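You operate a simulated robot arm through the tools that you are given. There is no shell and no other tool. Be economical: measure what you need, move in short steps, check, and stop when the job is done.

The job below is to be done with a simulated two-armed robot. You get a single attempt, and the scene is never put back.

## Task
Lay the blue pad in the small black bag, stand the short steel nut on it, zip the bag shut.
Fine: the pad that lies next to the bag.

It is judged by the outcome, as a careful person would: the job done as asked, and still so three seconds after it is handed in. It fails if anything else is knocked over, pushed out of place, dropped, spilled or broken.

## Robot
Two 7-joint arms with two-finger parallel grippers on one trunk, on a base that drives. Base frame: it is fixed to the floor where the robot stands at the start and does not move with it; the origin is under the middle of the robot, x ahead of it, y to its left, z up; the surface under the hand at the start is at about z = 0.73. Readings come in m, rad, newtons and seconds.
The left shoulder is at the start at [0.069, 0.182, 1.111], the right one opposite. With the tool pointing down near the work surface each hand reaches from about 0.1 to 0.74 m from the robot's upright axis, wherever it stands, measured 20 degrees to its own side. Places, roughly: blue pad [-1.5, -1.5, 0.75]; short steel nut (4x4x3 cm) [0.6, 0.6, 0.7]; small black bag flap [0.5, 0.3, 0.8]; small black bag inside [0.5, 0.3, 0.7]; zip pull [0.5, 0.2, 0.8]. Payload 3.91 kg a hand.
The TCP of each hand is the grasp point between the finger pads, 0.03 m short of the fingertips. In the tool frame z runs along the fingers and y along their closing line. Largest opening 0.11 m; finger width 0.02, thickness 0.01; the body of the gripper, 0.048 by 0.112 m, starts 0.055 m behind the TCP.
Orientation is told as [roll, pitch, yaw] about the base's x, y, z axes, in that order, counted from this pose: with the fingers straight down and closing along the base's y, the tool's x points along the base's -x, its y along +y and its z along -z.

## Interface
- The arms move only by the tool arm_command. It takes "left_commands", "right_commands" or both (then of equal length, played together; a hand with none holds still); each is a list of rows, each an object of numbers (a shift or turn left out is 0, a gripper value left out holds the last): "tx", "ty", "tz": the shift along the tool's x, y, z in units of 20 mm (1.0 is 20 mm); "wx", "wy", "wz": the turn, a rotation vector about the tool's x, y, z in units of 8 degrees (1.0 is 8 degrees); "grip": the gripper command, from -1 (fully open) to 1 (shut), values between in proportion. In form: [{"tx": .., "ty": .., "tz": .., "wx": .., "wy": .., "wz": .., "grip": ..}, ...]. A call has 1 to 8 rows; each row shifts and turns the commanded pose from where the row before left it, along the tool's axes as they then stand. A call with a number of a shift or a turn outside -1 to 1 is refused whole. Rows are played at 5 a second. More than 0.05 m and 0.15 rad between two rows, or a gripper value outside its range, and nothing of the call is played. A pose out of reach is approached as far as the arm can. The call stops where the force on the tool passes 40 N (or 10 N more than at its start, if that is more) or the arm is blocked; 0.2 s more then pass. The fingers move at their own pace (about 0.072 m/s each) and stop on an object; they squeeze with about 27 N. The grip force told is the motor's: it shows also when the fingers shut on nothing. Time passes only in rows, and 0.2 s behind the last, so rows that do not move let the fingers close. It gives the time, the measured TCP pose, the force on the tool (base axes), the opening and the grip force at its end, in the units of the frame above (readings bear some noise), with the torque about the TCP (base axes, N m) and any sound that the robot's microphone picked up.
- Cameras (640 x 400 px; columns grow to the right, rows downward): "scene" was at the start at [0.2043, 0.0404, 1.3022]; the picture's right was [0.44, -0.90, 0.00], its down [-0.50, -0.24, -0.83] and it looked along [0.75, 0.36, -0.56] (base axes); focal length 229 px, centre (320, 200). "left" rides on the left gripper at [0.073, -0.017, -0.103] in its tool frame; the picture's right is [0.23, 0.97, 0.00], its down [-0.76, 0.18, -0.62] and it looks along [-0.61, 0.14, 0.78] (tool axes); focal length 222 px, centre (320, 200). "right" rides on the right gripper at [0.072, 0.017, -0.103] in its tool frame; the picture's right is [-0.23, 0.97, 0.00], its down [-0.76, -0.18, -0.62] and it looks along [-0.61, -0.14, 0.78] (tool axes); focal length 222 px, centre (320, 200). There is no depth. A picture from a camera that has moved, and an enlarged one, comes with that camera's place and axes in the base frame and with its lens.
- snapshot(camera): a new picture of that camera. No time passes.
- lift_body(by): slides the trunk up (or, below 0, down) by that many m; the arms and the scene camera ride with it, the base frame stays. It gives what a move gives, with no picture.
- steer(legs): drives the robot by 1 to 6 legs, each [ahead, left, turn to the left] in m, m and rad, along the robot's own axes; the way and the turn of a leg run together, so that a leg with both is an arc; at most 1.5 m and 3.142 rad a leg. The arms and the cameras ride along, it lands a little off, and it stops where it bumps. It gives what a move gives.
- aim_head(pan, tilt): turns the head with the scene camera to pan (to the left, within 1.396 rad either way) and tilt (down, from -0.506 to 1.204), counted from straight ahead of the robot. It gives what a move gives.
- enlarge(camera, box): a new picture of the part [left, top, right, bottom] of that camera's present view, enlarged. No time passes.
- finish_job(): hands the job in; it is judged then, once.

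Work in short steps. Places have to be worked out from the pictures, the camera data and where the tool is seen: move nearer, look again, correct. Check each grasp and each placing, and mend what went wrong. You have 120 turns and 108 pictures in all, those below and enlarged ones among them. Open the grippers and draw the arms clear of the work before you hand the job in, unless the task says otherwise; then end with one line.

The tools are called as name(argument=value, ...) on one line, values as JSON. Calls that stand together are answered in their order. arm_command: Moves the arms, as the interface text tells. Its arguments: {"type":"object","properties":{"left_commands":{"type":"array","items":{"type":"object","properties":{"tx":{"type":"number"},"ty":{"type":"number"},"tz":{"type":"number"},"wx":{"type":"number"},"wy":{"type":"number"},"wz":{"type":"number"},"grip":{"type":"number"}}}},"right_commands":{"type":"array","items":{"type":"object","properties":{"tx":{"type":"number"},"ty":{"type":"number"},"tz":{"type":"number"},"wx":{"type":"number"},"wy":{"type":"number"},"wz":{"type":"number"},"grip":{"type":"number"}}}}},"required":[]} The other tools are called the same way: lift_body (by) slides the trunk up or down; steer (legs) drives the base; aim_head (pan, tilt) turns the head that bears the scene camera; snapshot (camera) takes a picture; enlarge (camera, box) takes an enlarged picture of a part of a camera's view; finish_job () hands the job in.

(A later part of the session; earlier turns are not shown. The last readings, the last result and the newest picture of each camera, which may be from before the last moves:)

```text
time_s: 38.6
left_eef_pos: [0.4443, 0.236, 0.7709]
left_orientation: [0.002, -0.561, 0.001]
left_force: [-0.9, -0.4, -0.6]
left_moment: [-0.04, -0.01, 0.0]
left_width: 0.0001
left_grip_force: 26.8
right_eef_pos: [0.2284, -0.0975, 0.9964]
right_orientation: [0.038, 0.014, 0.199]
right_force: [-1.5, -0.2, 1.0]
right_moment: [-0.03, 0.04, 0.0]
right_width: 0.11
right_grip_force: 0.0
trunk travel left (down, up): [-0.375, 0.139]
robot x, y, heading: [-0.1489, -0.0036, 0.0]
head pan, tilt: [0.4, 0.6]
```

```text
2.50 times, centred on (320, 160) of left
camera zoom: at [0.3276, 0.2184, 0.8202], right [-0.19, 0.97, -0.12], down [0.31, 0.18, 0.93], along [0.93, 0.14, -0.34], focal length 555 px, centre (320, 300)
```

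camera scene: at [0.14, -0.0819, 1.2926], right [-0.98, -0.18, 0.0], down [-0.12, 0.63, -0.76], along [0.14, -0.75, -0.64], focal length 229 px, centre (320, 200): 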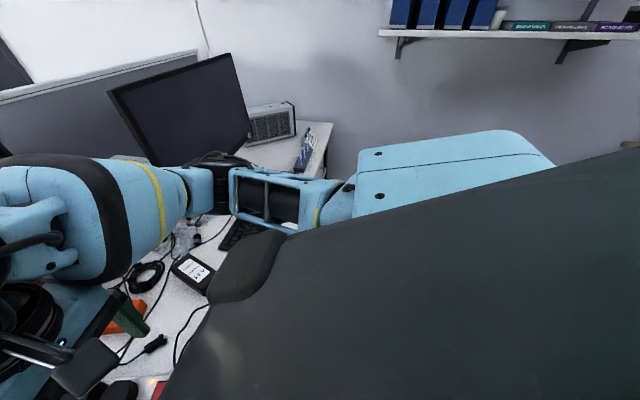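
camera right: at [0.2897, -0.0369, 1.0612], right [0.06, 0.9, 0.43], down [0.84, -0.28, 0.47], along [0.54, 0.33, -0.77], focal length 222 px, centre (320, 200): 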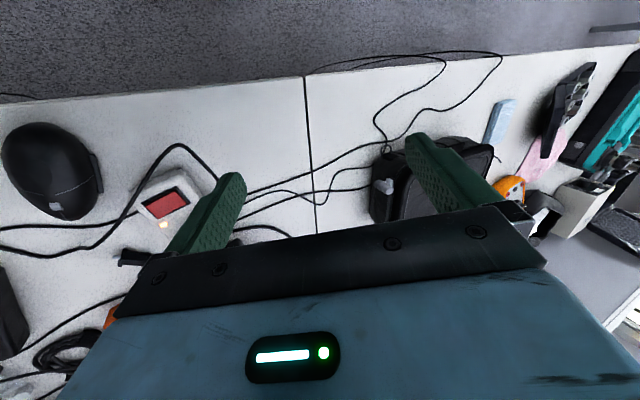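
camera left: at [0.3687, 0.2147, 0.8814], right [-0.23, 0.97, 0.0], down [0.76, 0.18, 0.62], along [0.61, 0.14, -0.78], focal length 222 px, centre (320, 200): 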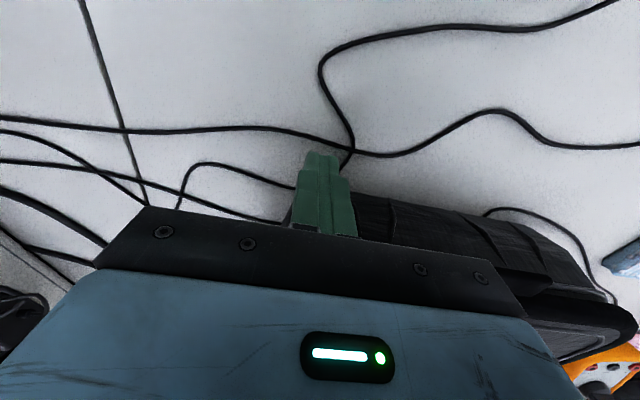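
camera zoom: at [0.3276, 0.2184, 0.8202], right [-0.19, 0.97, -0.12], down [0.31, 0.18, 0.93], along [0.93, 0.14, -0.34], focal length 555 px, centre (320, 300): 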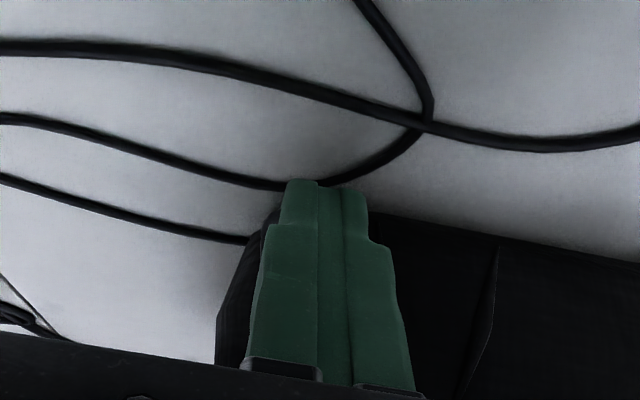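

The width is still zero, so the loop can't be gripped. A better idea is to grip the front tab by its two sides (4.5 cm wide, along y) with fingers straight down, which holds the bag far from the right hand. I'll back off and move there.

arm_command(left_commands=[{"tz": -1, "grip": -0.7}, {"tz": -1}, {"tz": -1}, {"tz": -1, "wy": 0.9}, {"tz": -1, "wy": 0.9}, {"wy": 1}, {"wy": 1.0}, {"wy": 0.2}])

snapshot(camera="left")

```text
time_s: 40.4
left_eef_pos: [0.3921, 0.2349, 0.8551]
left_orientation: [0.001, 0.001, 0.0]
left_force: [-0.8, 0.0, -0.4]
left_moment: [0.04, 0.0, -0.01]
left_width: 0.0935
left_grip_force: 0.0
right_eef_pos: [0.2293, -0.0972, 0.9954]
right_orientation: [0.041, 0.014, 0.199]
right_force: [-0.5, -0.3, -0.5]
right_moment: [0.01, -0.01, 0.02]
right_width: 0.1101
right_grip_force: 0.0
trunk travel left (down, up): [-0.375, 0.139]
robot x, y, heading: [-0.151, 0.0033, 0.002]
head pan, tilt: [0.4, 0.6]
```

```text
74 pictures are left
camera left: at [0.3192, 0.2186, 0.9597], right [-0.23, 0.97, 0.0], down [0.76, 0.18, 0.62], along [0.61, 0.14, -0.78], focal length 222 px, centre (320, 200)
```

left: 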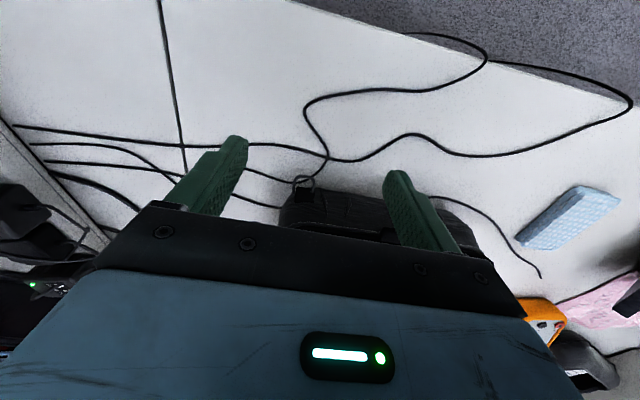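

Now across to the tab (y about 0.337), keeping x back.

arm_command(left_commands=[{"ty": 1}, {"ty": 1}, {"ty": 1}, {"ty": 1}, {"ty": 1}, {"ty": 0.1}])

enlarge(camera="left", box=[160, 100, 480, 300])

enlarge(camera="scene", box=[200, 190, 360, 290])

```text
time_s: 41.8
left_eef_pos: [0.3932, 0.3376, 0.8563]
left_orientation: [0.0, -0.001, 0.001]
left_force: [0.1, 1.0, 0.2]
left_moment: [-0.03, 0.0, 0.01]
left_width: 0.0934
left_grip_force: 0.1
right_eef_pos: [0.2292, -0.0967, 0.9974]
right_orientation: [0.04, 0.014, 0.199]
right_force: [-0.8, 0.1, 0.2]
right_moment: [0.0, 0.0, 0.01]
right_width: 0.1098
right_grip_force: 0.0
trunk travel left (down, up): [-0.375, 0.139]
robot x, y, heading: [-0.1446, -0.0021, -0.004]
head pan, tilt: [0.4, 0.6]
```

```text
2.00 times, centred on (320, 200) of left
camera zoom: at [0.3202, 0.3197, 0.96], right [-0.23, 0.97, 0.0], down [0.76, 0.18, 0.63], along [0.61, 0.14, -0.78], focal length 444 px, centre (320, 200)
```

zoom: 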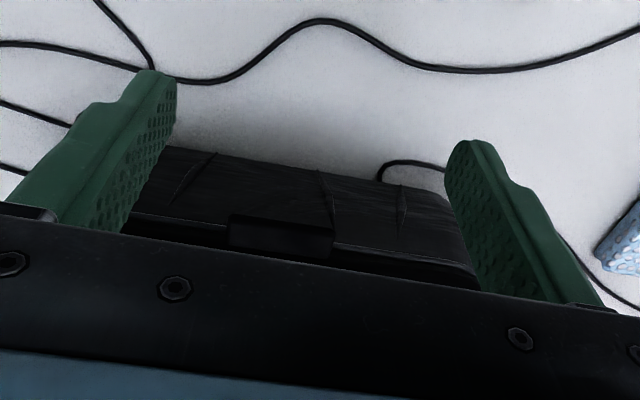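

```text
4.00 times, centred on (280, 240) of scene
camera zoom: at [0.0587, 0.0357, 1.3012], right [0.39, -0.92, 0.0], down [-0.52, -0.22, -0.83], along [0.76, 0.32, -0.56], focal length 915 px, centre (480, 40)
```

zoom: 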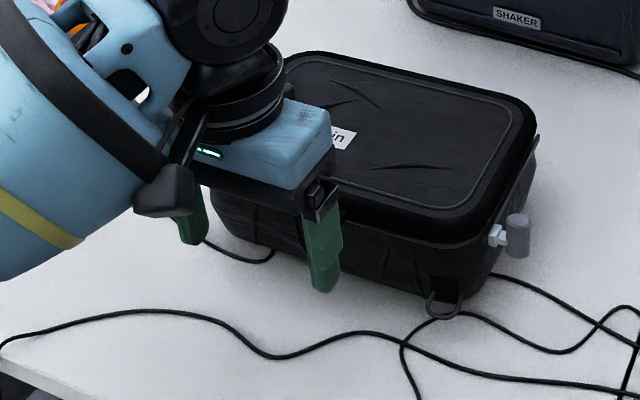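

The tab spans y 0.309–0.356, with its outer edge at x 0.456 and z about 0.807. I'll put the fingers either side of it and close.

arm_command(left_commands=[{"tx": -0.9, "ty": -0.2}, {"tx": -0.9}, {"tx": -0.9}, {"tx": -0.7}, {"tz": 0.8}, {"tz": 0.8}, {"tz": 0.8}])

arm_command(left_commands=[{"grip": 1}, {"grip": 1}, {"grip": 1}, {"grip": 1}])

enlarge(camera="left", box=[160, 100, 480, 300])

```text
time_s: 43.1
left_eef_pos: [0.4612, 0.3333, 0.8504]
left_orientation: [0.003, -0.025, 0.001]
left_force: [-13.5, -2.7, 22.3]
left_moment: [0.93, 0.2, 0.47]
left_width: 0.0918
left_grip_force: 0.1
right_eef_pos: [0.2284, -0.0974, 0.998]
right_orientation: [0.04, 0.014, 0.201]
right_force: [-0.2, 0.7, 0.1]
right_moment: [0.01, 0.04, 0.02]
right_width: 0.1101
right_grip_force: 0.1
trunk travel left (down, up): [-0.375, 0.139]
robot x, y, heading: [-0.1455, 0.0028, 0.002]
head pan, tilt: [0.4, 0.6]
stopped in row 6 (left hand): the force on the tool passed its limit at 48 N (the readings are from after the stop); the commanded pose is now the measured one
```

```text
time_s: 44.1
left_eef_pos: [0.4632, 0.3303, 0.8404]
left_orientation: [0.0, -0.012, -0.005]
left_force: [-0.4, -0.9, -0.6]
left_moment: [0.0, -0.03, -0.02]
left_width: 0.0
left_grip_force: 26.9
right_eef_pos: [0.2287, -0.0992, 0.9958]
right_orientation: [0.041, 0.016, 0.199]
right_force: [-0.4, -1.0, 0.9]
right_moment: [0.0, 0.01, 0.0]
right_width: 0.1101
right_grip_force: 0.0
trunk travel left (down, up): [-0.375, 0.139]
robot x, y, heading: [-0.1495, -0.0013, 0.002]
head pan, tilt: [0.4, 0.6]
```

```text
2.00 times, centred on (320, 200) of left
camera zoom: at [0.3885, 0.3133, 0.943], right [-0.22, 0.97, 0.0], down [0.76, 0.17, 0.63], along [0.62, 0.14, -0.78], focal length 444 px, centre (320, 200)
```

zoom: 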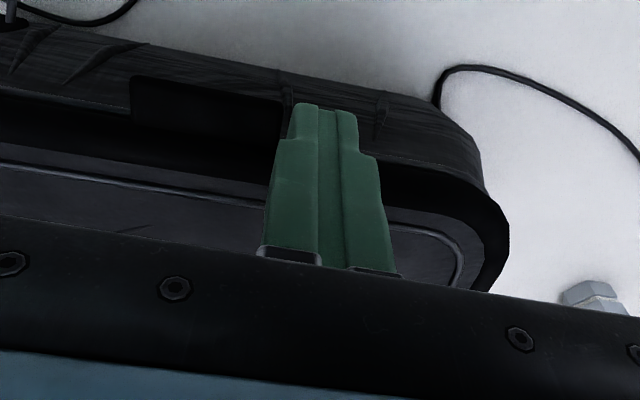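

The fingers touched the lid's edge and the bag shifted. I'll lift up and check what moved.

arm_command(left_commands=[{"tz": -1}, {"tz": -1, "tx": 1}, {"tz": -1, "tx": 1}, {"tx": 1}, {"tx": 1}, {"tx": 1}])

enlarge(camera="scene", box=[160, 150, 400, 300])

snapshot(camera="left")

```text
time_s: 45.5
left_eef_pos: [0.3607, 0.334, 0.903]
left_orientation: [0.001, -0.02, 0.003]
left_force: [-0.2, 0.3, 0.1]
left_moment: [0.04, -0.04, -0.01]
left_width: 0.0001
left_grip_force: 26.4
right_eef_pos: [0.2274, -0.098, 0.9956]
right_orientation: [0.04, 0.015, 0.198]
right_force: [0.1, -1.5, 0.1]
right_moment: [-0.03, -0.02, 0.02]
right_width: 0.1099
right_grip_force: 0.1
trunk travel left (down, up): [-0.375, 0.139]
robot x, y, heading: [-0.148, -0.0008, -0.003]
head pan, tilt: [0.4, 0.6]
```

```text
2.67 times, centred on (280, 225) of scene
camera zoom: at [0.0582, 0.0362, 1.3013], right [0.39, -0.92, 0.0], down [-0.52, -0.22, -0.83], along [0.76, 0.32, -0.56], focal length 610 px, centre (427, 133)
```

zoom: 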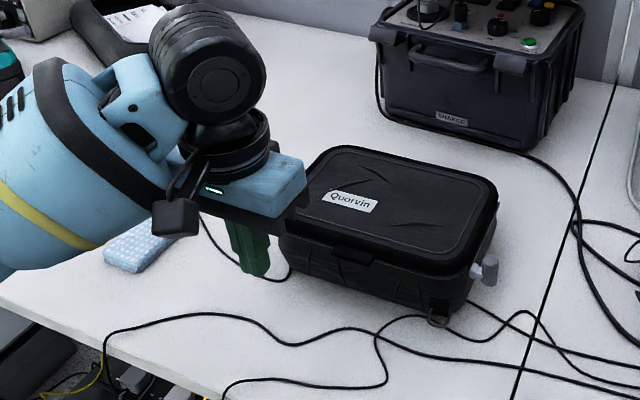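

```text
69 pictures are left
camera left: at [0.287, 0.3173, 1.005], right [-0.23, 0.97, 0.0], down [0.75, 0.18, 0.64], along [0.62, 0.14, -0.77], focal length 222 px, centre (320, 200)
```

left: 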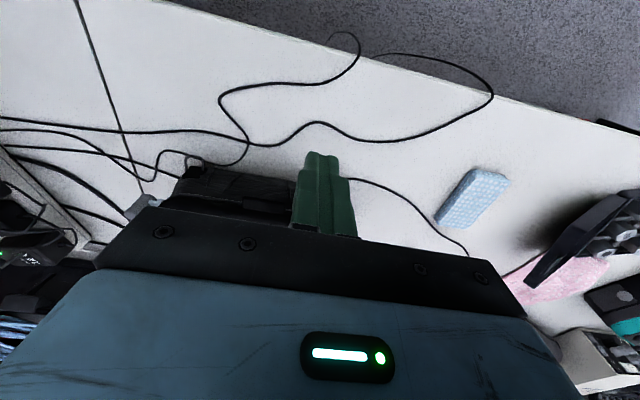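

The bag slid about 3 cm to the right and 2 cm back; nothing else moved. New plan: hold it by pressing on the lid with the left fingers while the right hand pushes the peg. I'll drive forward again for reach.

arm_command(left_commands=[{"tz": -1}, {"tz": -1}])

steer(legs=[[0.13, 0, 0]])

aim_head(pan=0.4, tilt=0.75)

snapshot(camera="scene")

```text
time_s: 46.1
left_eef_pos: [0.3622, 0.3323, 0.9431]
left_orientation: [0.0, -0.018, 0.0]
left_force: [0.5, 0.3, -0.6]
left_moment: [0.0, 0.01, -0.01]
left_width: 0.0
left_grip_force: 26.5
right_eef_pos: [0.2291, -0.0977, 0.9972]
right_orientation: [0.04, 0.013, 0.199]
right_force: [-0.4, -1.6, -0.8]
right_moment: [-0.01, 0.0, 0.01]
right_width: 0.1097
right_grip_force: 0.0
trunk travel left (down, up): [-0.375, 0.139]
robot x, y, heading: [-0.1495, -0.0016, -0.002]
head pan, tilt: [0.4, 0.6]
```

```text
time_s: 47.4
left_eef_pos: [0.4915, 0.3336, 0.9432]
left_orientation: [0.004, -0.019, 0.0]
left_force: [1.3, 0.0, 0.2]
left_moment: [-0.01, 0.03, -0.07]
left_width: 0.0
left_grip_force: 27.4
right_eef_pos: [0.359, -0.0984, 0.9972]
right_orientation: [0.04, 0.015, 0.198]
right_force: [0.3, -0.8, 0.2]
right_moment: [-0.01, -0.01, -0.01]
right_width: 0.1097
right_grip_force: 0.1
trunk travel left (down, up): [-0.375, 0.139]
robot x, y, heading: [-0.0211, -0.0032, 0.004]
head pan, tilt: [0.4, 0.6]
```

```text
time_s: 48.1
left_eef_pos: [0.4916, 0.3335, 0.944]
left_orientation: [0.001, -0.019, 0.0]
left_force: [0.1, 0.3, -0.1]
left_moment: [0.0, -0.01, -0.01]
left_width: 0.0
left_grip_force: 27.4
right_eef_pos: [0.3589, -0.0984, 0.9965]
right_orientation: [0.04, 0.015, 0.2]
right_force: [0.0, -0.2, 0.4]
right_moment: [0.0, -0.04, -0.02]
right_width: 0.1103
right_grip_force: 0.0
trunk travel left (down, up): [-0.375, 0.139]
robot x, y, heading: [-0.0195, -0.0006, -0.003]
head pan, tilt: [0.4, 0.75]
```

```text
68 pictures are left
camera scene: at [0.183, 0.0337, 1.2884], right [0.39, -0.92, 0.0], down [-0.63, -0.26, -0.73], along [0.67, 0.28, -0.68], focal length 229 px, centre (320, 200)
```

scene: 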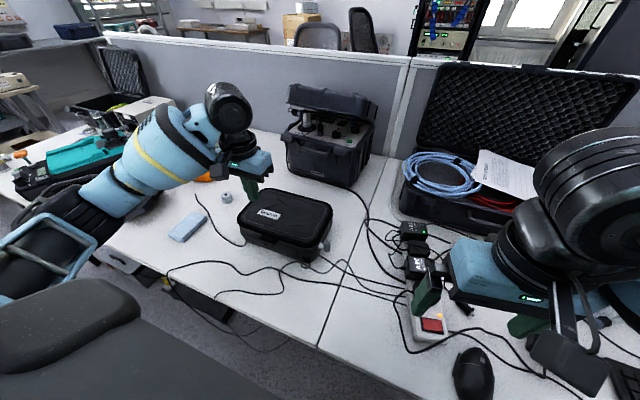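

I'll zoom in on the peg and lid to fix positions from this viewpoint.

enlarge(camera="scene", box=[220, 175, 360, 275])

```text
4.00 times, centred on (290, 225) of scene
camera zoom: at [0.183, 0.0337, 1.2884], right [0.39, -0.92, 0.0], down [-0.63, -0.26, -0.73], along [0.67, 0.28, -0.68], focal length 915 px, centre (440, 100)
```

zoom: 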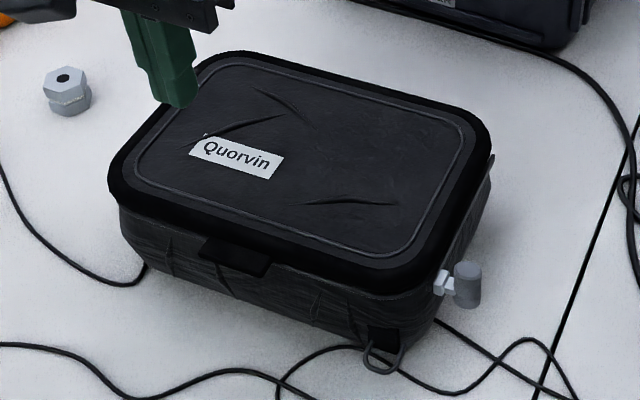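

The nut hasn't moved. The bag now spans x 0.488–0.63 and y 0.18–0.41, with the peg at about (0.525, 0.156, 0.785). I'll put the left fingers just above the lid and bring the right fingers, closed, in front of the peg.

arm_command(left_commands=[{"tx": -1, "ty": -0.4}, {"tx": -1, "ty": -0.4}, {"tx": -1, "ty": -0.4}, {"tz": 1}, {"tz": 1}, {"tz": 1}, {"tz": 1}, {"tz": 0}], right_commands=[{"wz": 1, "grip": 1}, {"wz": 0.43}, {"tx": -0.5, "ty": 0.96}, {"tx": -0.5, "ty": 0.96}, {"tx": -0.5, "ty": 0.96}, {"tx": -0.5, "ty": 0.96}, {"tx": -0.5, "ty": 0.96}, {"tx": -0.5, "ty": 0.96}])

arm_command(right_commands=[{"tx": -0.5, "ty": 0.96}, {"tx": -0.5, "ty": 0.96}, {"tx": -0.5, "ty": 0.96}, {"tx": -0.5, "ty": 0.96}, {"tx": -0.5, "ty": 0.96}, {"tx": -0.5, "ty": 0.96}, {"tz": 1}, {"tz": 1}])

enlarge(camera="scene", box=[220, 155, 380, 275])

snapshot(camera="right")

```text
time_s: 49.9
left_eef_pos: [0.5536, 0.3097, 0.8654]
left_orientation: [0.001, -0.02, 0.0]
left_force: [-0.4, 0.5, 0.2]
left_moment: [0.02, 0.02, -0.04]
left_width: 0.0
left_grip_force: 26.8
right_eef_pos: [0.4189, 0.0178, 0.9997]
right_orientation: [0.036, 0.023, -0.001]
right_force: [-0.3, 0.7, 0.3]
right_moment: [0.0, 0.02, 0.01]
right_width: 0.0001
right_grip_force: 27.3
trunk travel left (down, up): [-0.375, 0.139]
robot x, y, heading: [-0.018, 0.0003, -0.004]
head pan, tilt: [0.4, 0.75]
```

```text
time_s: 51.7
left_eef_pos: [0.5523, 0.3085, 0.8637]
left_orientation: [0.002, -0.02, 0.001]
left_force: [0.2, -0.7, -0.2]
left_moment: [0.0, 0.06, 0.02]
left_width: 0.0
left_grip_force: 26.8
right_eef_pos: [0.4778, 0.1337, 0.9621]
right_orientation: [0.037, 0.022, 0.0]
right_force: [-1.0, 0.4, -0.6]
right_moment: [-0.03, -0.01, 0.01]
right_width: 0.0001
right_grip_force: 27.2
trunk travel left (down, up): [-0.375, 0.139]
robot x, y, heading: [-0.0188, -0.0006, -0.0]
head pan, tilt: [0.4, 0.75]
```

```text
3.33 times, centred on (300, 215) of scene
camera zoom: at [0.1833, 0.034, 1.2883], right [0.39, -0.92, 0.0], down [-0.63, -0.27, -0.73], along [0.67, 0.28, -0.68], focal length 762 px, centre (387, 150)
```

zoom: 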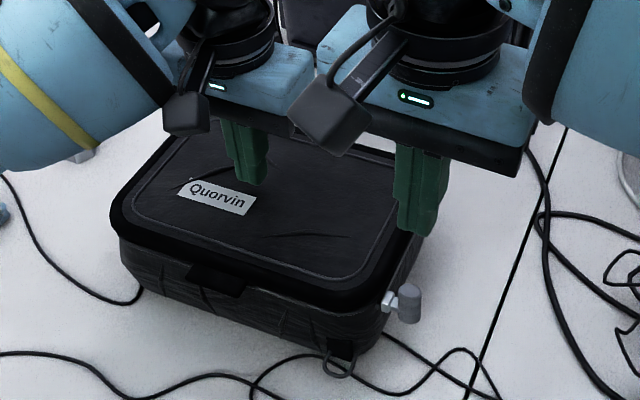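

```text
65 pictures are left
camera right: at [0.4072, 0.148, 1.0681], right [0.23, 0.97, 0.03], down [0.78, -0.2, 0.6], along [0.59, -0.11, -0.8], focal length 222 px, centre (320, 200)
```

right: 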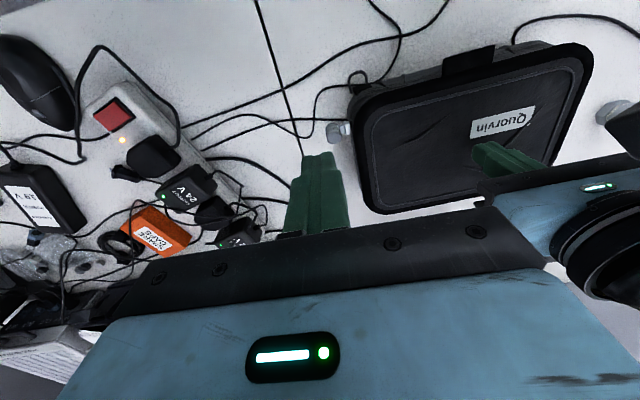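

The peg is at (0.517, 0.155). I'll lower the right fingers in front of it and press the left fingers lightly onto the lid.

arm_command(right_commands=[{"ty": 0.9, "tz": 1}, {"tz": 1}, {"tz": 1}, {"tz": 1}, {"tz": 1}, {"tz": 1}, {"tz": 1}, {"tz": 1}])

arm_command(left_commands=[{"tz": 0.3}, {"tz": 0.3}, {"tz": 0.2}])

snapshot(camera="right")

```text
time_s: 53.5
left_eef_pos: [0.5531, 0.3089, 0.8653]
left_orientation: [0.002, -0.018, -0.001]
left_force: [-0.1, 0.2, -0.1]
left_moment: [0.02, 0.0, 0.0]
left_width: 0.0002
left_grip_force: 27.0
right_eef_pos: [0.4743, 0.1579, 0.8046]
right_orientation: [0.038, 0.023, 0.001]
right_force: [0.0, -0.6, 0.6]
right_moment: [-0.01, 0.02, 0.0]
right_width: 0.0
right_grip_force: 27.0
trunk travel left (down, up): [-0.375, 0.139]
robot x, y, heading: [-0.019, 0.0046, -0.003]
head pan, tilt: [0.4, 0.75]
```

```text
time_s: 54.3
left_eef_pos: [0.553, 0.3095, 0.8518]
left_orientation: [0.003, -0.025, 0.002]
left_force: [-0.6, 0.9, 9.0]
left_moment: [0.03, 0.1, -0.02]
left_width: 0.0002
left_grip_force: 27.3
right_eef_pos: [0.4746, 0.1582, 0.8045]
right_orientation: [0.037, 0.021, -0.001]
right_force: [0.1, -0.4, -0.3]
right_moment: [-0.04, -0.01, 0.02]
right_width: 0.0
right_grip_force: 27.2
trunk travel left (down, up): [-0.375, 0.139]
robot x, y, heading: [-0.0187, -0.0008, 0.0]
head pan, tilt: [0.4, 0.75]
```

```text
64 pictures are left
camera right: at [0.4035, 0.17, 0.9102], right [0.23, 0.97, 0.03], down [0.77, -0.2, 0.6], along [0.59, -0.11, -0.8], focal length 222 px, centre (320, 200)
```

right: 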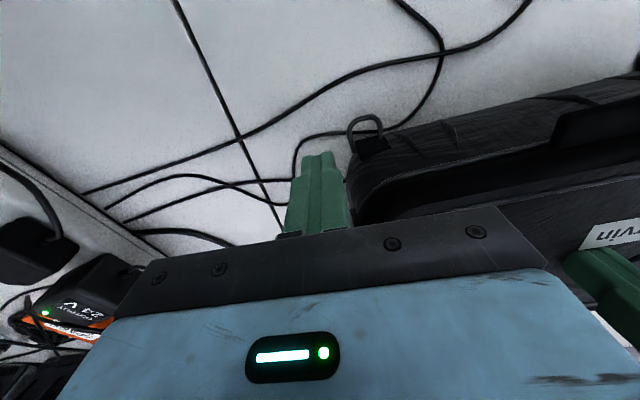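

The lid is held with about 9 N. I'll press slightly more and start pushing the peg towards the back.

arm_command(left_commands=[{"tz": 0.3}, {}, {}, {}, {}, {}], right_commands=[{"tz": 0.5}, {"tx": -0.6}, {"tx": -0.5}, {"tx": -0.5}, {"tx": -0.5}, {"tx": -0.5}])

enlarge(camera="scene", box=[220, 155, 380, 275])

```text
time_s: 54.9
left_eef_pos: [0.5533, 0.3106, 0.8511]
left_orientation: [0.0, -0.035, 0.003]
left_force: [-8.7, -1.9, 15.7]
left_moment: [-0.04, 0.44, -0.1]
left_width: 0.0002
left_grip_force: 27.2
right_eef_pos: [0.4785, 0.1564, 0.7936]
right_orientation: [0.036, 0.022, 0.0]
right_force: [0.3, -1.2, -0.2]
right_moment: [0.01, 0.02, 0.01]
right_width: 0.0
right_grip_force: 26.4
trunk travel left (down, up): [-0.375, 0.139]
robot x, y, heading: [-0.0191, 0.0017, -0.0]
head pan, tilt: [0.4, 0.75]
stopped in row 2 (left hand): the force on the tool passed its limit at 43 N (the readings are from after the stop); the commanded pose is now the measured one
```

```text
3.33 times, centred on (300, 215) of scene
camera zoom: at [0.1811, 0.0331, 1.2885], right [0.39, -0.92, 0.0], down [-0.63, -0.27, -0.73], along [0.67, 0.28, -0.68], focal length 762 px, centre (387, 150)
```

zoom: 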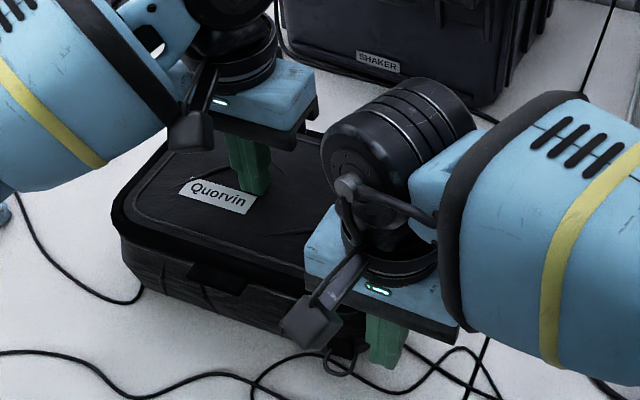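

The left press is enough now (about 16 N). I'll push with the right hand only.

arm_command(right_commands=[{"tx": -0.4}, {"tx": -0.4}, {"tx": -0.4}, {"tx": -0.4}, {"tx": -0.4}])

enlarge(camera="scene", box=[220, 155, 380, 275])

```text
time_s: 56.2
left_eef_pos: [0.5544, 0.3109, 0.852]
left_orientation: [0.001, -0.035, 0.004]
left_force: [-7.6, -1.8, 11.4]
left_moment: [-0.08, 0.33, -0.03]
left_width: 0.0
left_grip_force: 27.3
right_eef_pos: [0.536, 0.1229, 0.7863]
right_orientation: [0.021, 0.023, -0.062]
right_force: [0.1, 0.2, -1.1]
right_moment: [-0.01, 0.0, 0.01]
right_width: 0.0001
right_grip_force: 27.3
right hand out of reach, approached as far as the arm can: row 5
trunk travel left (down, up): [-0.375, 0.139]
robot x, y, heading: [-0.0158, -0.0001, -0.004]
head pan, tilt: [0.4, 0.75]
stopped in row 5 (right hand): the arm was blocked; the commanded pose is now the measured one
```

```text
3.33 times, centred on (300, 215) of scene
camera zoom: at [0.1818, 0.0332, 1.2883], right [0.39, -0.92, 0.0], down [-0.63, -0.26, -0.73], along [0.67, 0.28, -0.68], focal length 762 px, centre (387, 150)
```

zoom: 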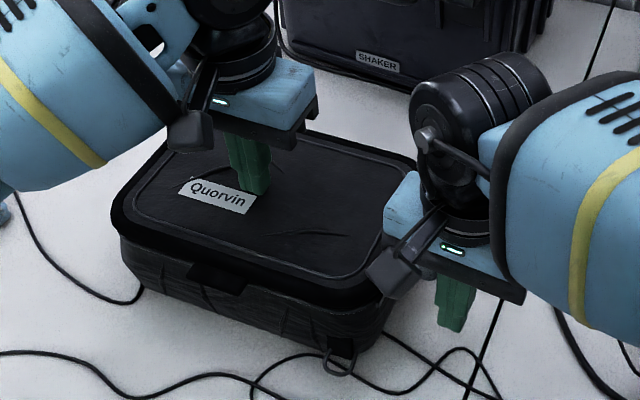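

The right fingers slipped past the peg sideways, though the bag stayed put. Gripping the peg front and back (closing along x) will hold better. I'll raise the right hand and yaw it 90°.

arm_command(right_commands=[{"ty": -0.5, "tz": -1}, {"tz": -1}, {"tz": -1}, {"tz": -1}, {"tz": -1}, {"tz": -1, "grip": 0.2}, {"wz": -1}, {"wz": -1}])

arm_command(right_commands=[{"wz": -1}, {"wz": -1}, {"wz": -1}, {"wz": -1}, {"wz": -1}, {"wz": -1}, {"wz": -1}, {"wz": -1}])

snapshot(camera="right")

enlarge(camera="scene", box=[220, 155, 380, 275])

```text
time_s: 58.0
left_eef_pos: [0.5547, 0.3089, 0.8507]
left_orientation: [0.001, -0.039, 0.001]
left_force: [-2.2, -1.1, 21.6]
left_moment: [-0.05, 0.25, -0.01]
left_width: 0.0
left_grip_force: 27.2
right_eef_pos: [0.5351, 0.1122, 0.9082]
right_orientation: [0.027, 0.013, 0.223]
right_force: [-1.2, -0.7, 0.2]
right_moment: [-0.02, -0.03, 0.0]
right_width: 0.0441
right_grip_force: 0.0
trunk travel left (down, up): [-0.375, 0.139]
robot x, y, heading: [-0.0199, 0.0002, -0.001]
head pan, tilt: [0.4, 0.75]
```

```text
time_s: 59.9
left_eef_pos: [0.555, 0.3093, 0.8513]
left_orientation: [0.003, -0.039, 0.003]
left_force: [0.8, 1.3, 25.5]
left_moment: [0.02, 0.13, 0.19]
left_width: 0.0001
left_grip_force: 26.1
right_eef_pos: [0.5045, 0.1005, 0.8883]
right_orientation: [0.023, -0.009, 1.067]
right_force: [-1.3, 0.4, -0.8]
right_moment: [-0.02, 0.04, 0.02]
right_width: 0.044
right_grip_force: 0.0
right hand out of reach, approached as far as the arm can: row 6, 7, 8
trunk travel left (down, up): [-0.375, 0.139]
robot x, y, heading: [-0.015, -0.0013, -0.005]
head pan, tilt: [0.4, 0.75]
```

```text
61 pictures are left
camera right: at [0.4559, 0.0443, 0.9919], right [-0.74, 0.67, 0.02], down [0.53, 0.57, 0.63], along [0.41, 0.48, -0.78], focal length 222 px, centre (320, 200)
```

right: 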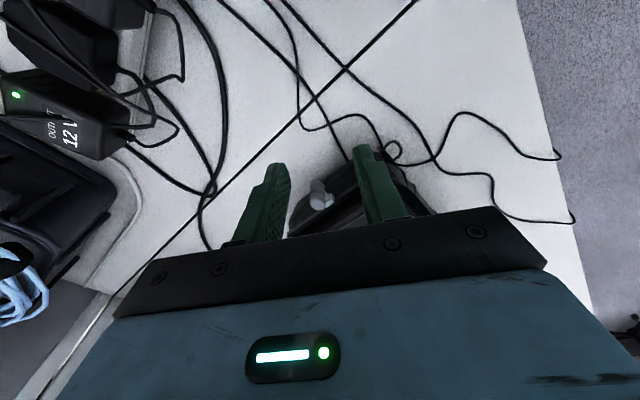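

```text
3.33 times, centred on (300, 215) of scene
camera zoom: at [0.1811, 0.0332, 1.2887], right [0.39, -0.92, 0.0], down [-0.63, -0.26, -0.73], along [0.67, 0.28, -0.68], focal length 762 px, centre (387, 150)
```

zoom: 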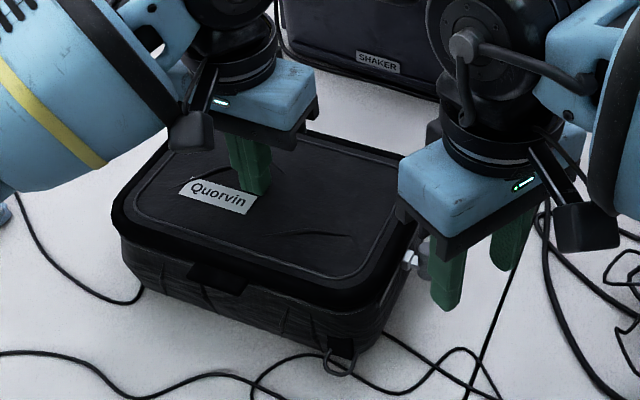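

The picture shows the peg did move back, to about (0.553, 0.157), so the zip is opening. The 61° yaw is good enough to grip it. I'll move over it and check before going down.

arm_command(right_commands=[{"tx": -0.86, "ty": -0.22, "grip": 0.35}, {"tx": -0.86, "ty": -0.22}, {"tx": -0.86, "ty": -0.22}, {"tx": -0.86, "ty": -0.22}, {"tz": 0.7}])

enlarge(camera="right", box=[220, 100, 440, 240])

```text
time_s: 61.0
left_eef_pos: [0.555, 0.3103, 0.8501]
left_orientation: [0.003, -0.039, 0.003]
left_force: [1.2, 1.0, 24.6]
left_moment: [0.02, 0.19, 0.01]
left_width: 0.0001
left_grip_force: 26.9
right_eef_pos: [0.5111, 0.1069, 0.8739]
right_orientation: [0.021, -0.01, 1.061]
right_force: [0.3, -1.1, 0.6]
right_moment: [-0.01, -0.03, -0.01]
right_width: 0.0359
right_grip_force: 0.1
right hand out of reach, approached as far as the arm can: row 1, 2, 3, 4
trunk travel left (down, up): [-0.375, 0.139]
robot x, y, heading: [-0.0151, 0.0032, 0.001]
head pan, tilt: [0.4, 0.75]
```

```text
2.86 times, centred on (330, 170) of right
camera zoom: at [0.4618, 0.0501, 0.9774], right [-0.74, 0.67, 0.02], down [0.54, 0.56, 0.63], along [0.41, 0.47, -0.78], focal length 635 px, centre (291, 286)
```

zoom: 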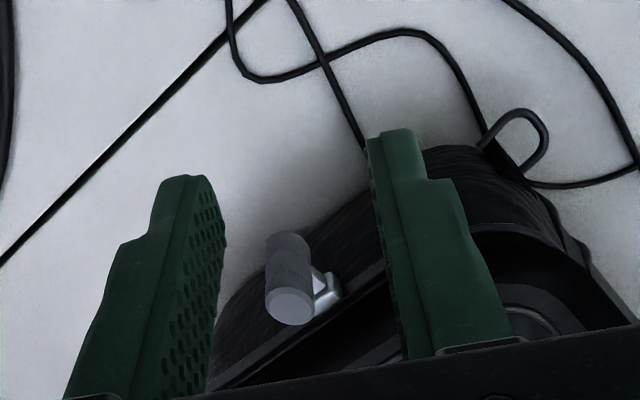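

That pose is limited by the wrist, so I'll try yawing the other way (to about -75°). First I'll rise clear.

arm_command(right_commands=[{"tz": -1}, {"wz": 1}, {"wz": 1}, {"wz": 1}, {"wz": 1}, {"wz": 1}, {"wz": 1}, {"wz": 1}])

arm_command(right_commands=[{"wz": 1}, {"wz": 1}, {"wz": 1}, {"wz": 1}, {"wz": 1}, {"wz": 1}, {"wz": 1}, {"wz": 1}])

arm_command(right_commands=[{"wz": 1}, {"wz": 1}, {"wz": 1}])

snapshot(camera="right")

```text
time_s: 62.9
left_eef_pos: [0.555, 0.3101, 0.8512]
left_orientation: [0.002, -0.037, 0.003]
left_force: [0.9, 0.6, 24.7]
left_moment: [0.02, 0.17, 0.0]
left_width: 0.0003
left_grip_force: 26.7
right_eef_pos: [0.5103, 0.108, 0.8944]
right_orientation: [0.022, 0.014, 0.083]
right_force: [0.0, 0.2, -0.4]
right_moment: [0.03, 0.01, -0.02]
right_width: 0.0359
right_grip_force: 0.1
trunk travel left (down, up): [-0.375, 0.139]
robot x, y, heading: [-0.0167, 0.0005, 0.005]
head pan, tilt: [0.4, 0.75]
```

```text
time_s: 64.7
left_eef_pos: [0.5552, 0.3093, 0.8514]
left_orientation: [0.004, -0.039, 0.004]
left_force: [1.1, 0.9, 25.6]
left_moment: [0.01, 0.21, 0.03]
left_width: 0.0
left_grip_force: 27.3
right_eef_pos: [0.5102, 0.1085, 0.895]
right_orientation: [-0.005, 0.025, -1.033]
right_force: [-0.7, 0.2, 0.8]
right_moment: [-0.01, -0.01, 0.02]
right_width: 0.0357
right_grip_force: 0.1
trunk travel left (down, up): [-0.375, 0.139]
robot x, y, heading: [-0.0183, 0.002, 0.001]
head pan, tilt: [0.4, 0.75]
```

```text
time_s: 65.5
left_eef_pos: [0.5555, 0.3092, 0.8512]
left_orientation: [0.002, -0.039, 0.004]
left_force: [1.0, 0.7, 25.2]
left_moment: [0.02, 0.16, -0.05]
left_width: 0.0002
left_grip_force: 27.0
right_eef_pos: [0.5104, 0.1082, 0.8942]
right_orientation: [-0.012, 0.02, -1.452]
right_force: [0.0, 0.6, 0.0]
right_moment: [-0.02, 0.01, 0.02]
right_width: 0.0356
right_grip_force: 0.1
trunk travel left (down, up): [-0.375, 0.139]
robot x, y, heading: [-0.0174, 0.0018, 0.004]
head pan, tilt: [0.4, 0.75]
```

```text
58 pictures are left
camera right: at [0.5201, 0.1795, 0.9994], right [0.99, -0.11, -0.02], down [-0.08, -0.79, 0.61], along [-0.08, -0.6, -0.79], focal length 222 px, centre (320, 200)
```

right: 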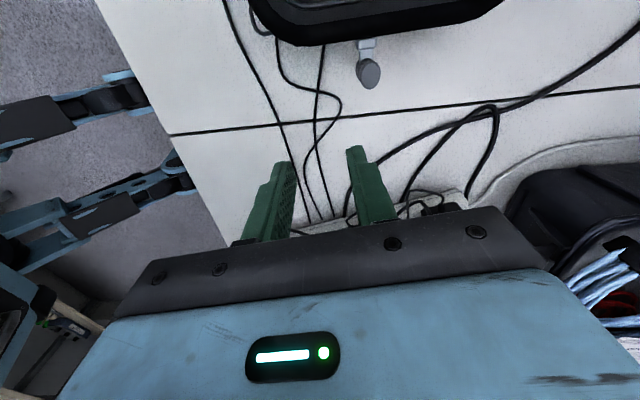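

This yaw works and gives a clear view: the peg is at (0.554, 0.153). I'll shift the left press 4 cm to the left for clearance, and then take the right hand over the peg.

arm_command(left_commands=[{"tz": -1}, {"ty": 1}, {"ty": 1}, {"tz": 0.5}, {"tz": 0.4}], right_commands=[{}, {"tx": 0.3, "ty": 0.8}, {"tx": 0.5, "ty": 0.8}, {"tx": 0.6, "ty": 0.8}, {"tx": 0.5, "ty": 0.1}])

snapshot(camera="right")

```text
time_s: 66.8
left_eef_pos: [0.5552, 0.3489, 0.8507]
left_orientation: [0.003, -0.034, 0.003]
left_force: [-0.5, -1.0, -0.5]
left_moment: [0.0, -0.01, -0.03]
left_width: 0.0
left_grip_force: 27.1
right_eef_pos: [0.5791, 0.0935, 0.8894]
right_orientation: [-0.015, 0.016, -1.531]
right_force: [0.6, -0.2, -0.2]
right_moment: [0.01, 0.03, -0.01]
right_width: 0.0356
right_grip_force: 0.1
right hand out of reach, approached as far as the arm can: row 4, 5
trunk travel left (down, up): [-0.375, 0.139]
robot x, y, heading: [-0.0186, -0.0008, -0.003]
head pan, tilt: [0.4, 0.75]
stopped in row 5 (right hand): the arm was blocked; the commanded pose is now the measured one
```

```text
57 pictures are left
camera right: at [0.5947, 0.1645, 0.9942], right [0.98, -0.19, -0.02], down [-0.14, -0.78, 0.61], along [-0.13, -0.6, -0.79], focal length 222 px, centre (320, 200)
```

right: 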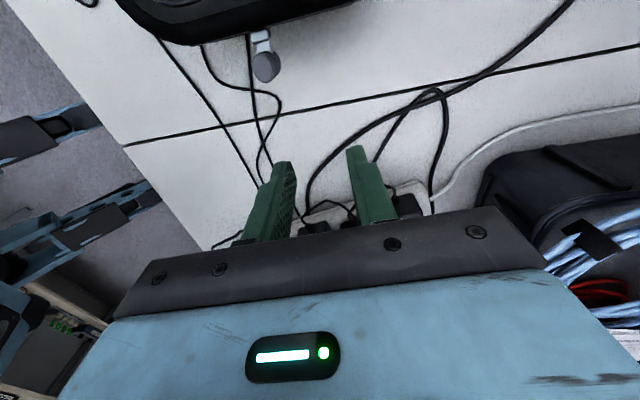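

The right arm was blocked; I'll check in the scene view what it is touching.

snapshot(camera="scene")

```text
56 pictures are left
camera scene: at [0.1834, 0.0334, 1.2883], right [0.39, -0.92, 0.0], down [-0.63, -0.26, -0.73], along [0.67, 0.28, -0.68], focal length 229 px, centre (320, 200)
```

scene: 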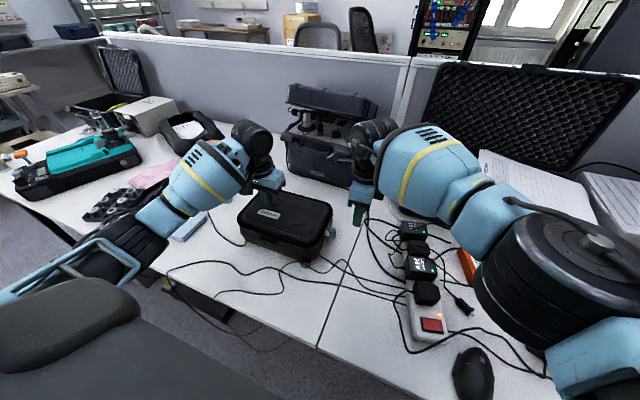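

Nothing is being touched; the right arm is just reaching too far across the body. Moving the base about 0.18 m to the left will put the peg in front of the right arm. I'll raise both hands and then drive.

arm_command(left_commands=[{"tz": -1}, {"tz": -1}, {"tz": -1}, {"tz": -1}, {"tz": -1}], right_commands=[{"tz": -1}, {"tz": -1}, {"tz": -1}, {"tz": -0.5}, {}])

steer(legs=[[0, 0.18, 0]])

snapshot(camera="scene")

snapshot(camera="right")

```text
time_s: 68.2
left_eef_pos: [0.551, 0.3494, 0.9529]
left_orientation: [0.002, -0.034, 0.003]
left_force: [-0.3, -0.5, -0.9]
left_moment: [-0.03, -0.01, -0.01]
left_width: 0.0002
left_grip_force: 26.9
right_eef_pos: [0.5874, 0.0738, 0.9412]
right_orientation: [-0.05, 0.009, -1.566]
right_force: [0.1, -0.3, 0.2]
right_moment: [-0.01, 0.0, -0.01]
right_width: 0.0359
right_grip_force: 0.1
trunk travel left (down, up): [-0.375, 0.139]
robot x, y, heading: [-0.0182, -0.0003, -0.002]
head pan, tilt: [0.4, 0.75]
stopped in row 5 (right hand): the arm was blocked; the commanded pose is now the measured one
```

```text
time_s: 70.4
left_eef_pos: [0.5524, 0.5262, 0.9536]
left_orientation: [0.001, -0.033, 0.003]
left_force: [-0.1, 0.3, 0.4]
left_moment: [-0.03, 0.0, 0.0]
left_width: 0.0
left_grip_force: 27.5
right_eef_pos: [0.5873, 0.2526, 0.9424]
right_orientation: [-0.048, 0.009, -1.563]
right_force: [0.7, 1.0, -0.2]
right_moment: [0.02, -0.03, -0.03]
right_width: 0.0357
right_grip_force: 0.0
trunk travel left (down, up): [-0.375, 0.139]
robot x, y, heading: [-0.0187, 0.1783, 0.001]
head pan, tilt: [0.4, 0.75]
```

```text
55 pictures are left
camera scene: at [0.183, 0.2115, 1.2883], right [0.39, -0.92, 0.0], down [-0.63, -0.27, -0.73], along [0.67, 0.28, -0.68], focal length 229 px, centre (320, 200)
```

scene: 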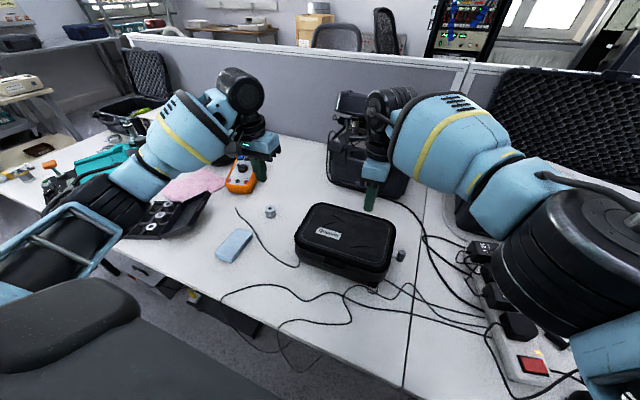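

```text
54 pictures are left
camera right: at [0.6081, 0.3236, 1.0454], right [0.97, -0.22, -0.05], down [-0.14, -0.77, 0.62], along [-0.17, -0.6, -0.78], focal length 222 px, centre (320, 200)
```

right: 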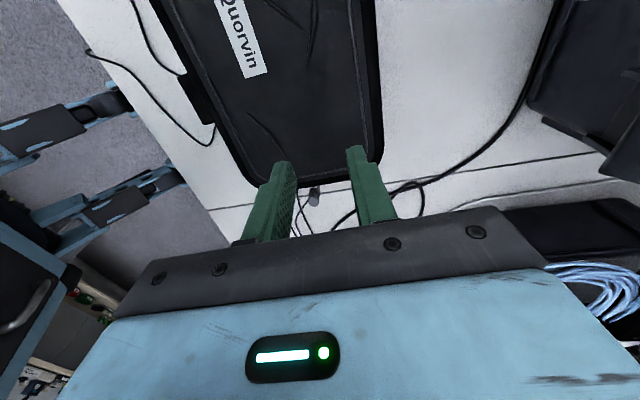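

All is clear. I'll bring the right hand back over the peg and the left hand back over the lid.

arm_command(left_commands=[{"ty": -1}, {"ty": -1}, {"ty": -1}, {"ty": -1}, {"ty": -1}, {"ty": -1}, {"ty": -1}, {"ty": -1}], right_commands=[{"tx": -1, "ty": -0.3}, {"tx": -1, "ty": -0.3}, {"tx": -1, "ty": -0.3}, {"tx": -1, "ty": -0.3}, {"tx": -1, "ty": -0.3}, {"wy": 0.34, "ty": -0.2}, {"tz": 1}, {"tz": 1}])

enlarge(camera="right", box=[200, 60, 440, 240])

```text
time_s: 72.2
left_eef_pos: [0.5522, 0.3647, 0.9512]
left_orientation: [0.003, -0.033, 0.006]
left_force: [0.6, 0.5, 0.0]
left_moment: [0.0, -0.04, -0.03]
left_width: 0.0002
left_grip_force: 26.9
right_eef_pos: [0.5519, 0.1533, 0.9024]
right_orientation: [-0.048, 0.054, -1.566]
right_force: [-0.2, 0.3, 0.3]
right_moment: [0.0, 0.01, -0.01]
right_width: 0.0357
right_grip_force: 0.1
trunk travel left (down, up): [-0.375, 0.139]
robot x, y, heading: [-0.0157, 0.1769, -0.005]
head pan, tilt: [0.4, 0.75]
```

```text
2.22 times, centred on (320, 150) of right
camera zoom: at [0.5728, 0.2204, 1.0087], right [0.97, -0.22, -0.06], down [-0.14, -0.8, 0.59], along [-0.18, -0.56, -0.81], focal length 494 px, centre (320, 311)
```

zoom: 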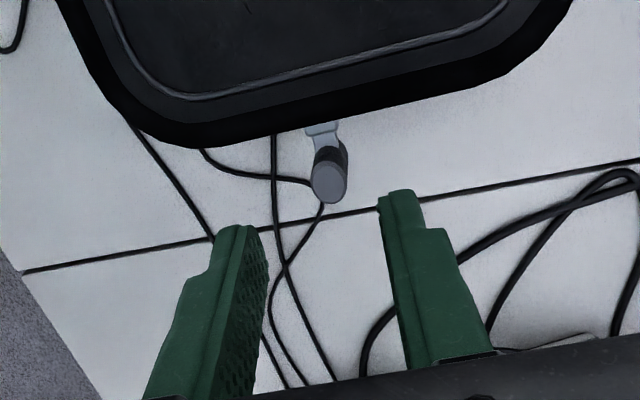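

The peg is at about (0.545, 0.144). I'll correct by 1 cm, lower around it and close.

arm_command(left_commands=[{"ty": -0.8}, {"tz": 1}, {"tz": 1}, {"tz": 1}, {"tz": 1}, {"tz": 0.4}, {}], right_commands=[{"tx": -0.45, "ty": -0.35}, {"tz": 1}, {"tz": 1}, {"tz": 1}, {"tz": 1}, {"tz": 1}, {"tz": 0.5}])

arm_command(right_commands=[{"grip": 1}, {}, {}])

enlarge(camera="right", box=[200, 60, 440, 240])

```text
time_s: 73.8
left_eef_pos: [0.5539, 0.3522, 0.8647]
left_orientation: [0.001, -0.033, 0.003]
left_force: [0.1, 0.0, 0.4]
left_moment: [0.01, 0.02, 0.02]
left_width: 0.0001
left_grip_force: 26.8
right_eef_pos: [0.5394, 0.1511, 0.7914]
right_orientation: [-0.046, 0.055, -1.565]
right_force: [-0.3, 0.0, -0.4]
right_moment: [0.0, -0.02, -0.03]
right_width: 0.0359
right_grip_force: 0.0
trunk travel left (down, up): [-0.375, 0.139]
robot x, y, heading: [-0.0188, 0.1736, -0.002]
head pan, tilt: [0.4, 0.75]
```

```text
time_s: 74.6
left_eef_pos: [0.5532, 0.3519, 0.8644]
left_orientation: [0.002, -0.033, 0.004]
left_force: [0.7, 0.0, -0.7]
left_moment: [0.01, 0.0, -0.04]
left_width: 0.0
left_grip_force: 27.3
right_eef_pos: [0.539, 0.1518, 0.7913]
right_orientation: [-0.046, 0.055, -1.566]
right_force: [0.2, -0.8, 1.5]
right_moment: [0.0, -0.79, 0.19]
right_width: 0.0149
right_grip_force: 27.1
trunk travel left (down, up): [-0.375, 0.139]
robot x, y, heading: [-0.0193, 0.1756, 0.002]
head pan, tilt: [0.4, 0.75]
```

```text
2.22 times, centred on (320, 150) of right
camera zoom: at [0.5606, 0.2174, 0.8986], right [0.97, -0.22, -0.06], down [-0.14, -0.8, 0.59], along [-0.18, -0.56, -0.81], focal length 494 px, centre (320, 311)
```

zoom: 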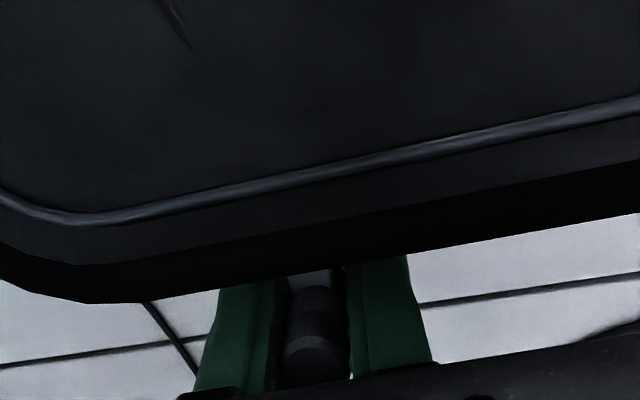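

The peg is firmly gripped (15 mm). I'll press the lid with the left hand, then pull the slider back (+x) in small steps.

arm_command(left_commands=[{"tz": 0.35}, {"tz": 0.33}, {}])

arm_command(right_commands=[{"ty": 0.4}, {"ty": 0.4}, {"ty": 0.4}, {"ty": 0.4}])

enlarge(camera="scene", box=[260, 155, 440, 290])

```text
time_s: 75.4
left_eef_pos: [0.5529, 0.3511, 0.8523]
left_orientation: [0.0, -0.035, 0.005]
left_force: [-3.1, 0.6, 4.1]
left_moment: [0.05, 0.1, 0.02]
left_width: 0.0
left_grip_force: 26.7
right_eef_pos: [0.5388, 0.1502, 0.7922]
right_orientation: [-0.047, 0.056, -1.566]
right_force: [-0.7, -1.2, -0.3]
right_moment: [0.06, -0.87, 0.21]
right_width: 0.0151
right_grip_force: 27.1
trunk travel left (down, up): [-0.375, 0.139]
robot x, y, heading: [-0.0153, 0.1765, 0.002]
head pan, tilt: [0.4, 0.75]
```

```text
time_s: 76.4
left_eef_pos: [0.5535, 0.3517, 0.8518]
left_orientation: [0.003, -0.035, 0.004]
left_force: [-2.1, -1.6, 5.5]
left_moment: [-0.01, 0.13, 0.04]
left_width: 0.0
left_grip_force: 26.9
right_eef_pos: [0.571, 0.1519, 0.792]
right_orientation: [-0.046, 0.057, -1.565]
right_force: [-0.4, 2.3, 0.6]
right_moment: [-0.27, -0.91, 0.15]
right_width: 0.0153
right_grip_force: 27.1
trunk travel left (down, up): [-0.375, 0.139]
robot x, y, heading: [-0.0183, 0.1779, 0.004]
head pan, tilt: [0.4, 0.75]
```

```text
2.96 times, centred on (350, 222) of scene
camera zoom: at [0.1822, 0.2113, 1.2885], right [0.39, -0.92, 0.0], down [-0.63, -0.27, -0.73], along [0.67, 0.28, -0.68], focal length 678 px, centre (231, 133)
```

zoom: 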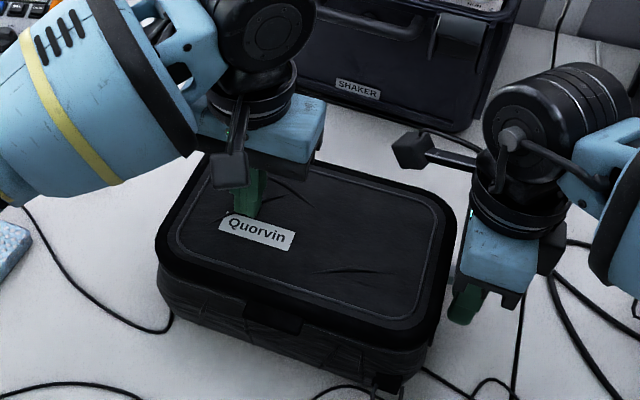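

It slides with little force. I'll continue to the back end.

arm_command(right_commands=[{"ty": 0.4}, {"ty": 0.4}, {"ty": 0.4}, {"ty": 0.4}, {"ty": 0.3}, {"ty": 0.3}, {"ty": 0.3}])

enlarge(camera="scene", box=[260, 155, 440, 290])

```text
time_s: 78.0
left_eef_pos: [0.5524, 0.3519, 0.8538]
left_orientation: [0.0, -0.037, 0.003]
left_force: [0.6, -0.4, 1.8]
left_moment: [-0.02, -0.05, -0.02]
left_width: 0.0
left_grip_force: 26.7
right_eef_pos: [0.6193, 0.1507, 0.7922]
right_orientation: [-0.045, 0.057, -1.565]
right_force: [-14.3, 0.5, 23.1]
right_moment: [0.22, -0.87, 0.46]
right_width: 0.0145
right_grip_force: 26.9
trunk travel left (down, up): [-0.375, 0.139]
robot x, y, heading: [-0.0179, 0.1762, 0.001]
head pan, tilt: [0.4, 0.75]
```

```text
2.96 times, centred on (350, 222) of scene
camera zoom: at [0.1792, 0.2111, 1.2891], right [0.39, -0.92, 0.0], down [-0.63, -0.27, -0.73], along [0.68, 0.28, -0.68], focal length 678 px, centre (231, 133)
```

zoom: 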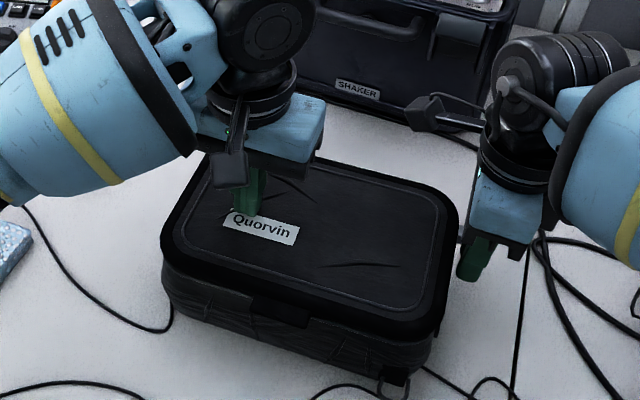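

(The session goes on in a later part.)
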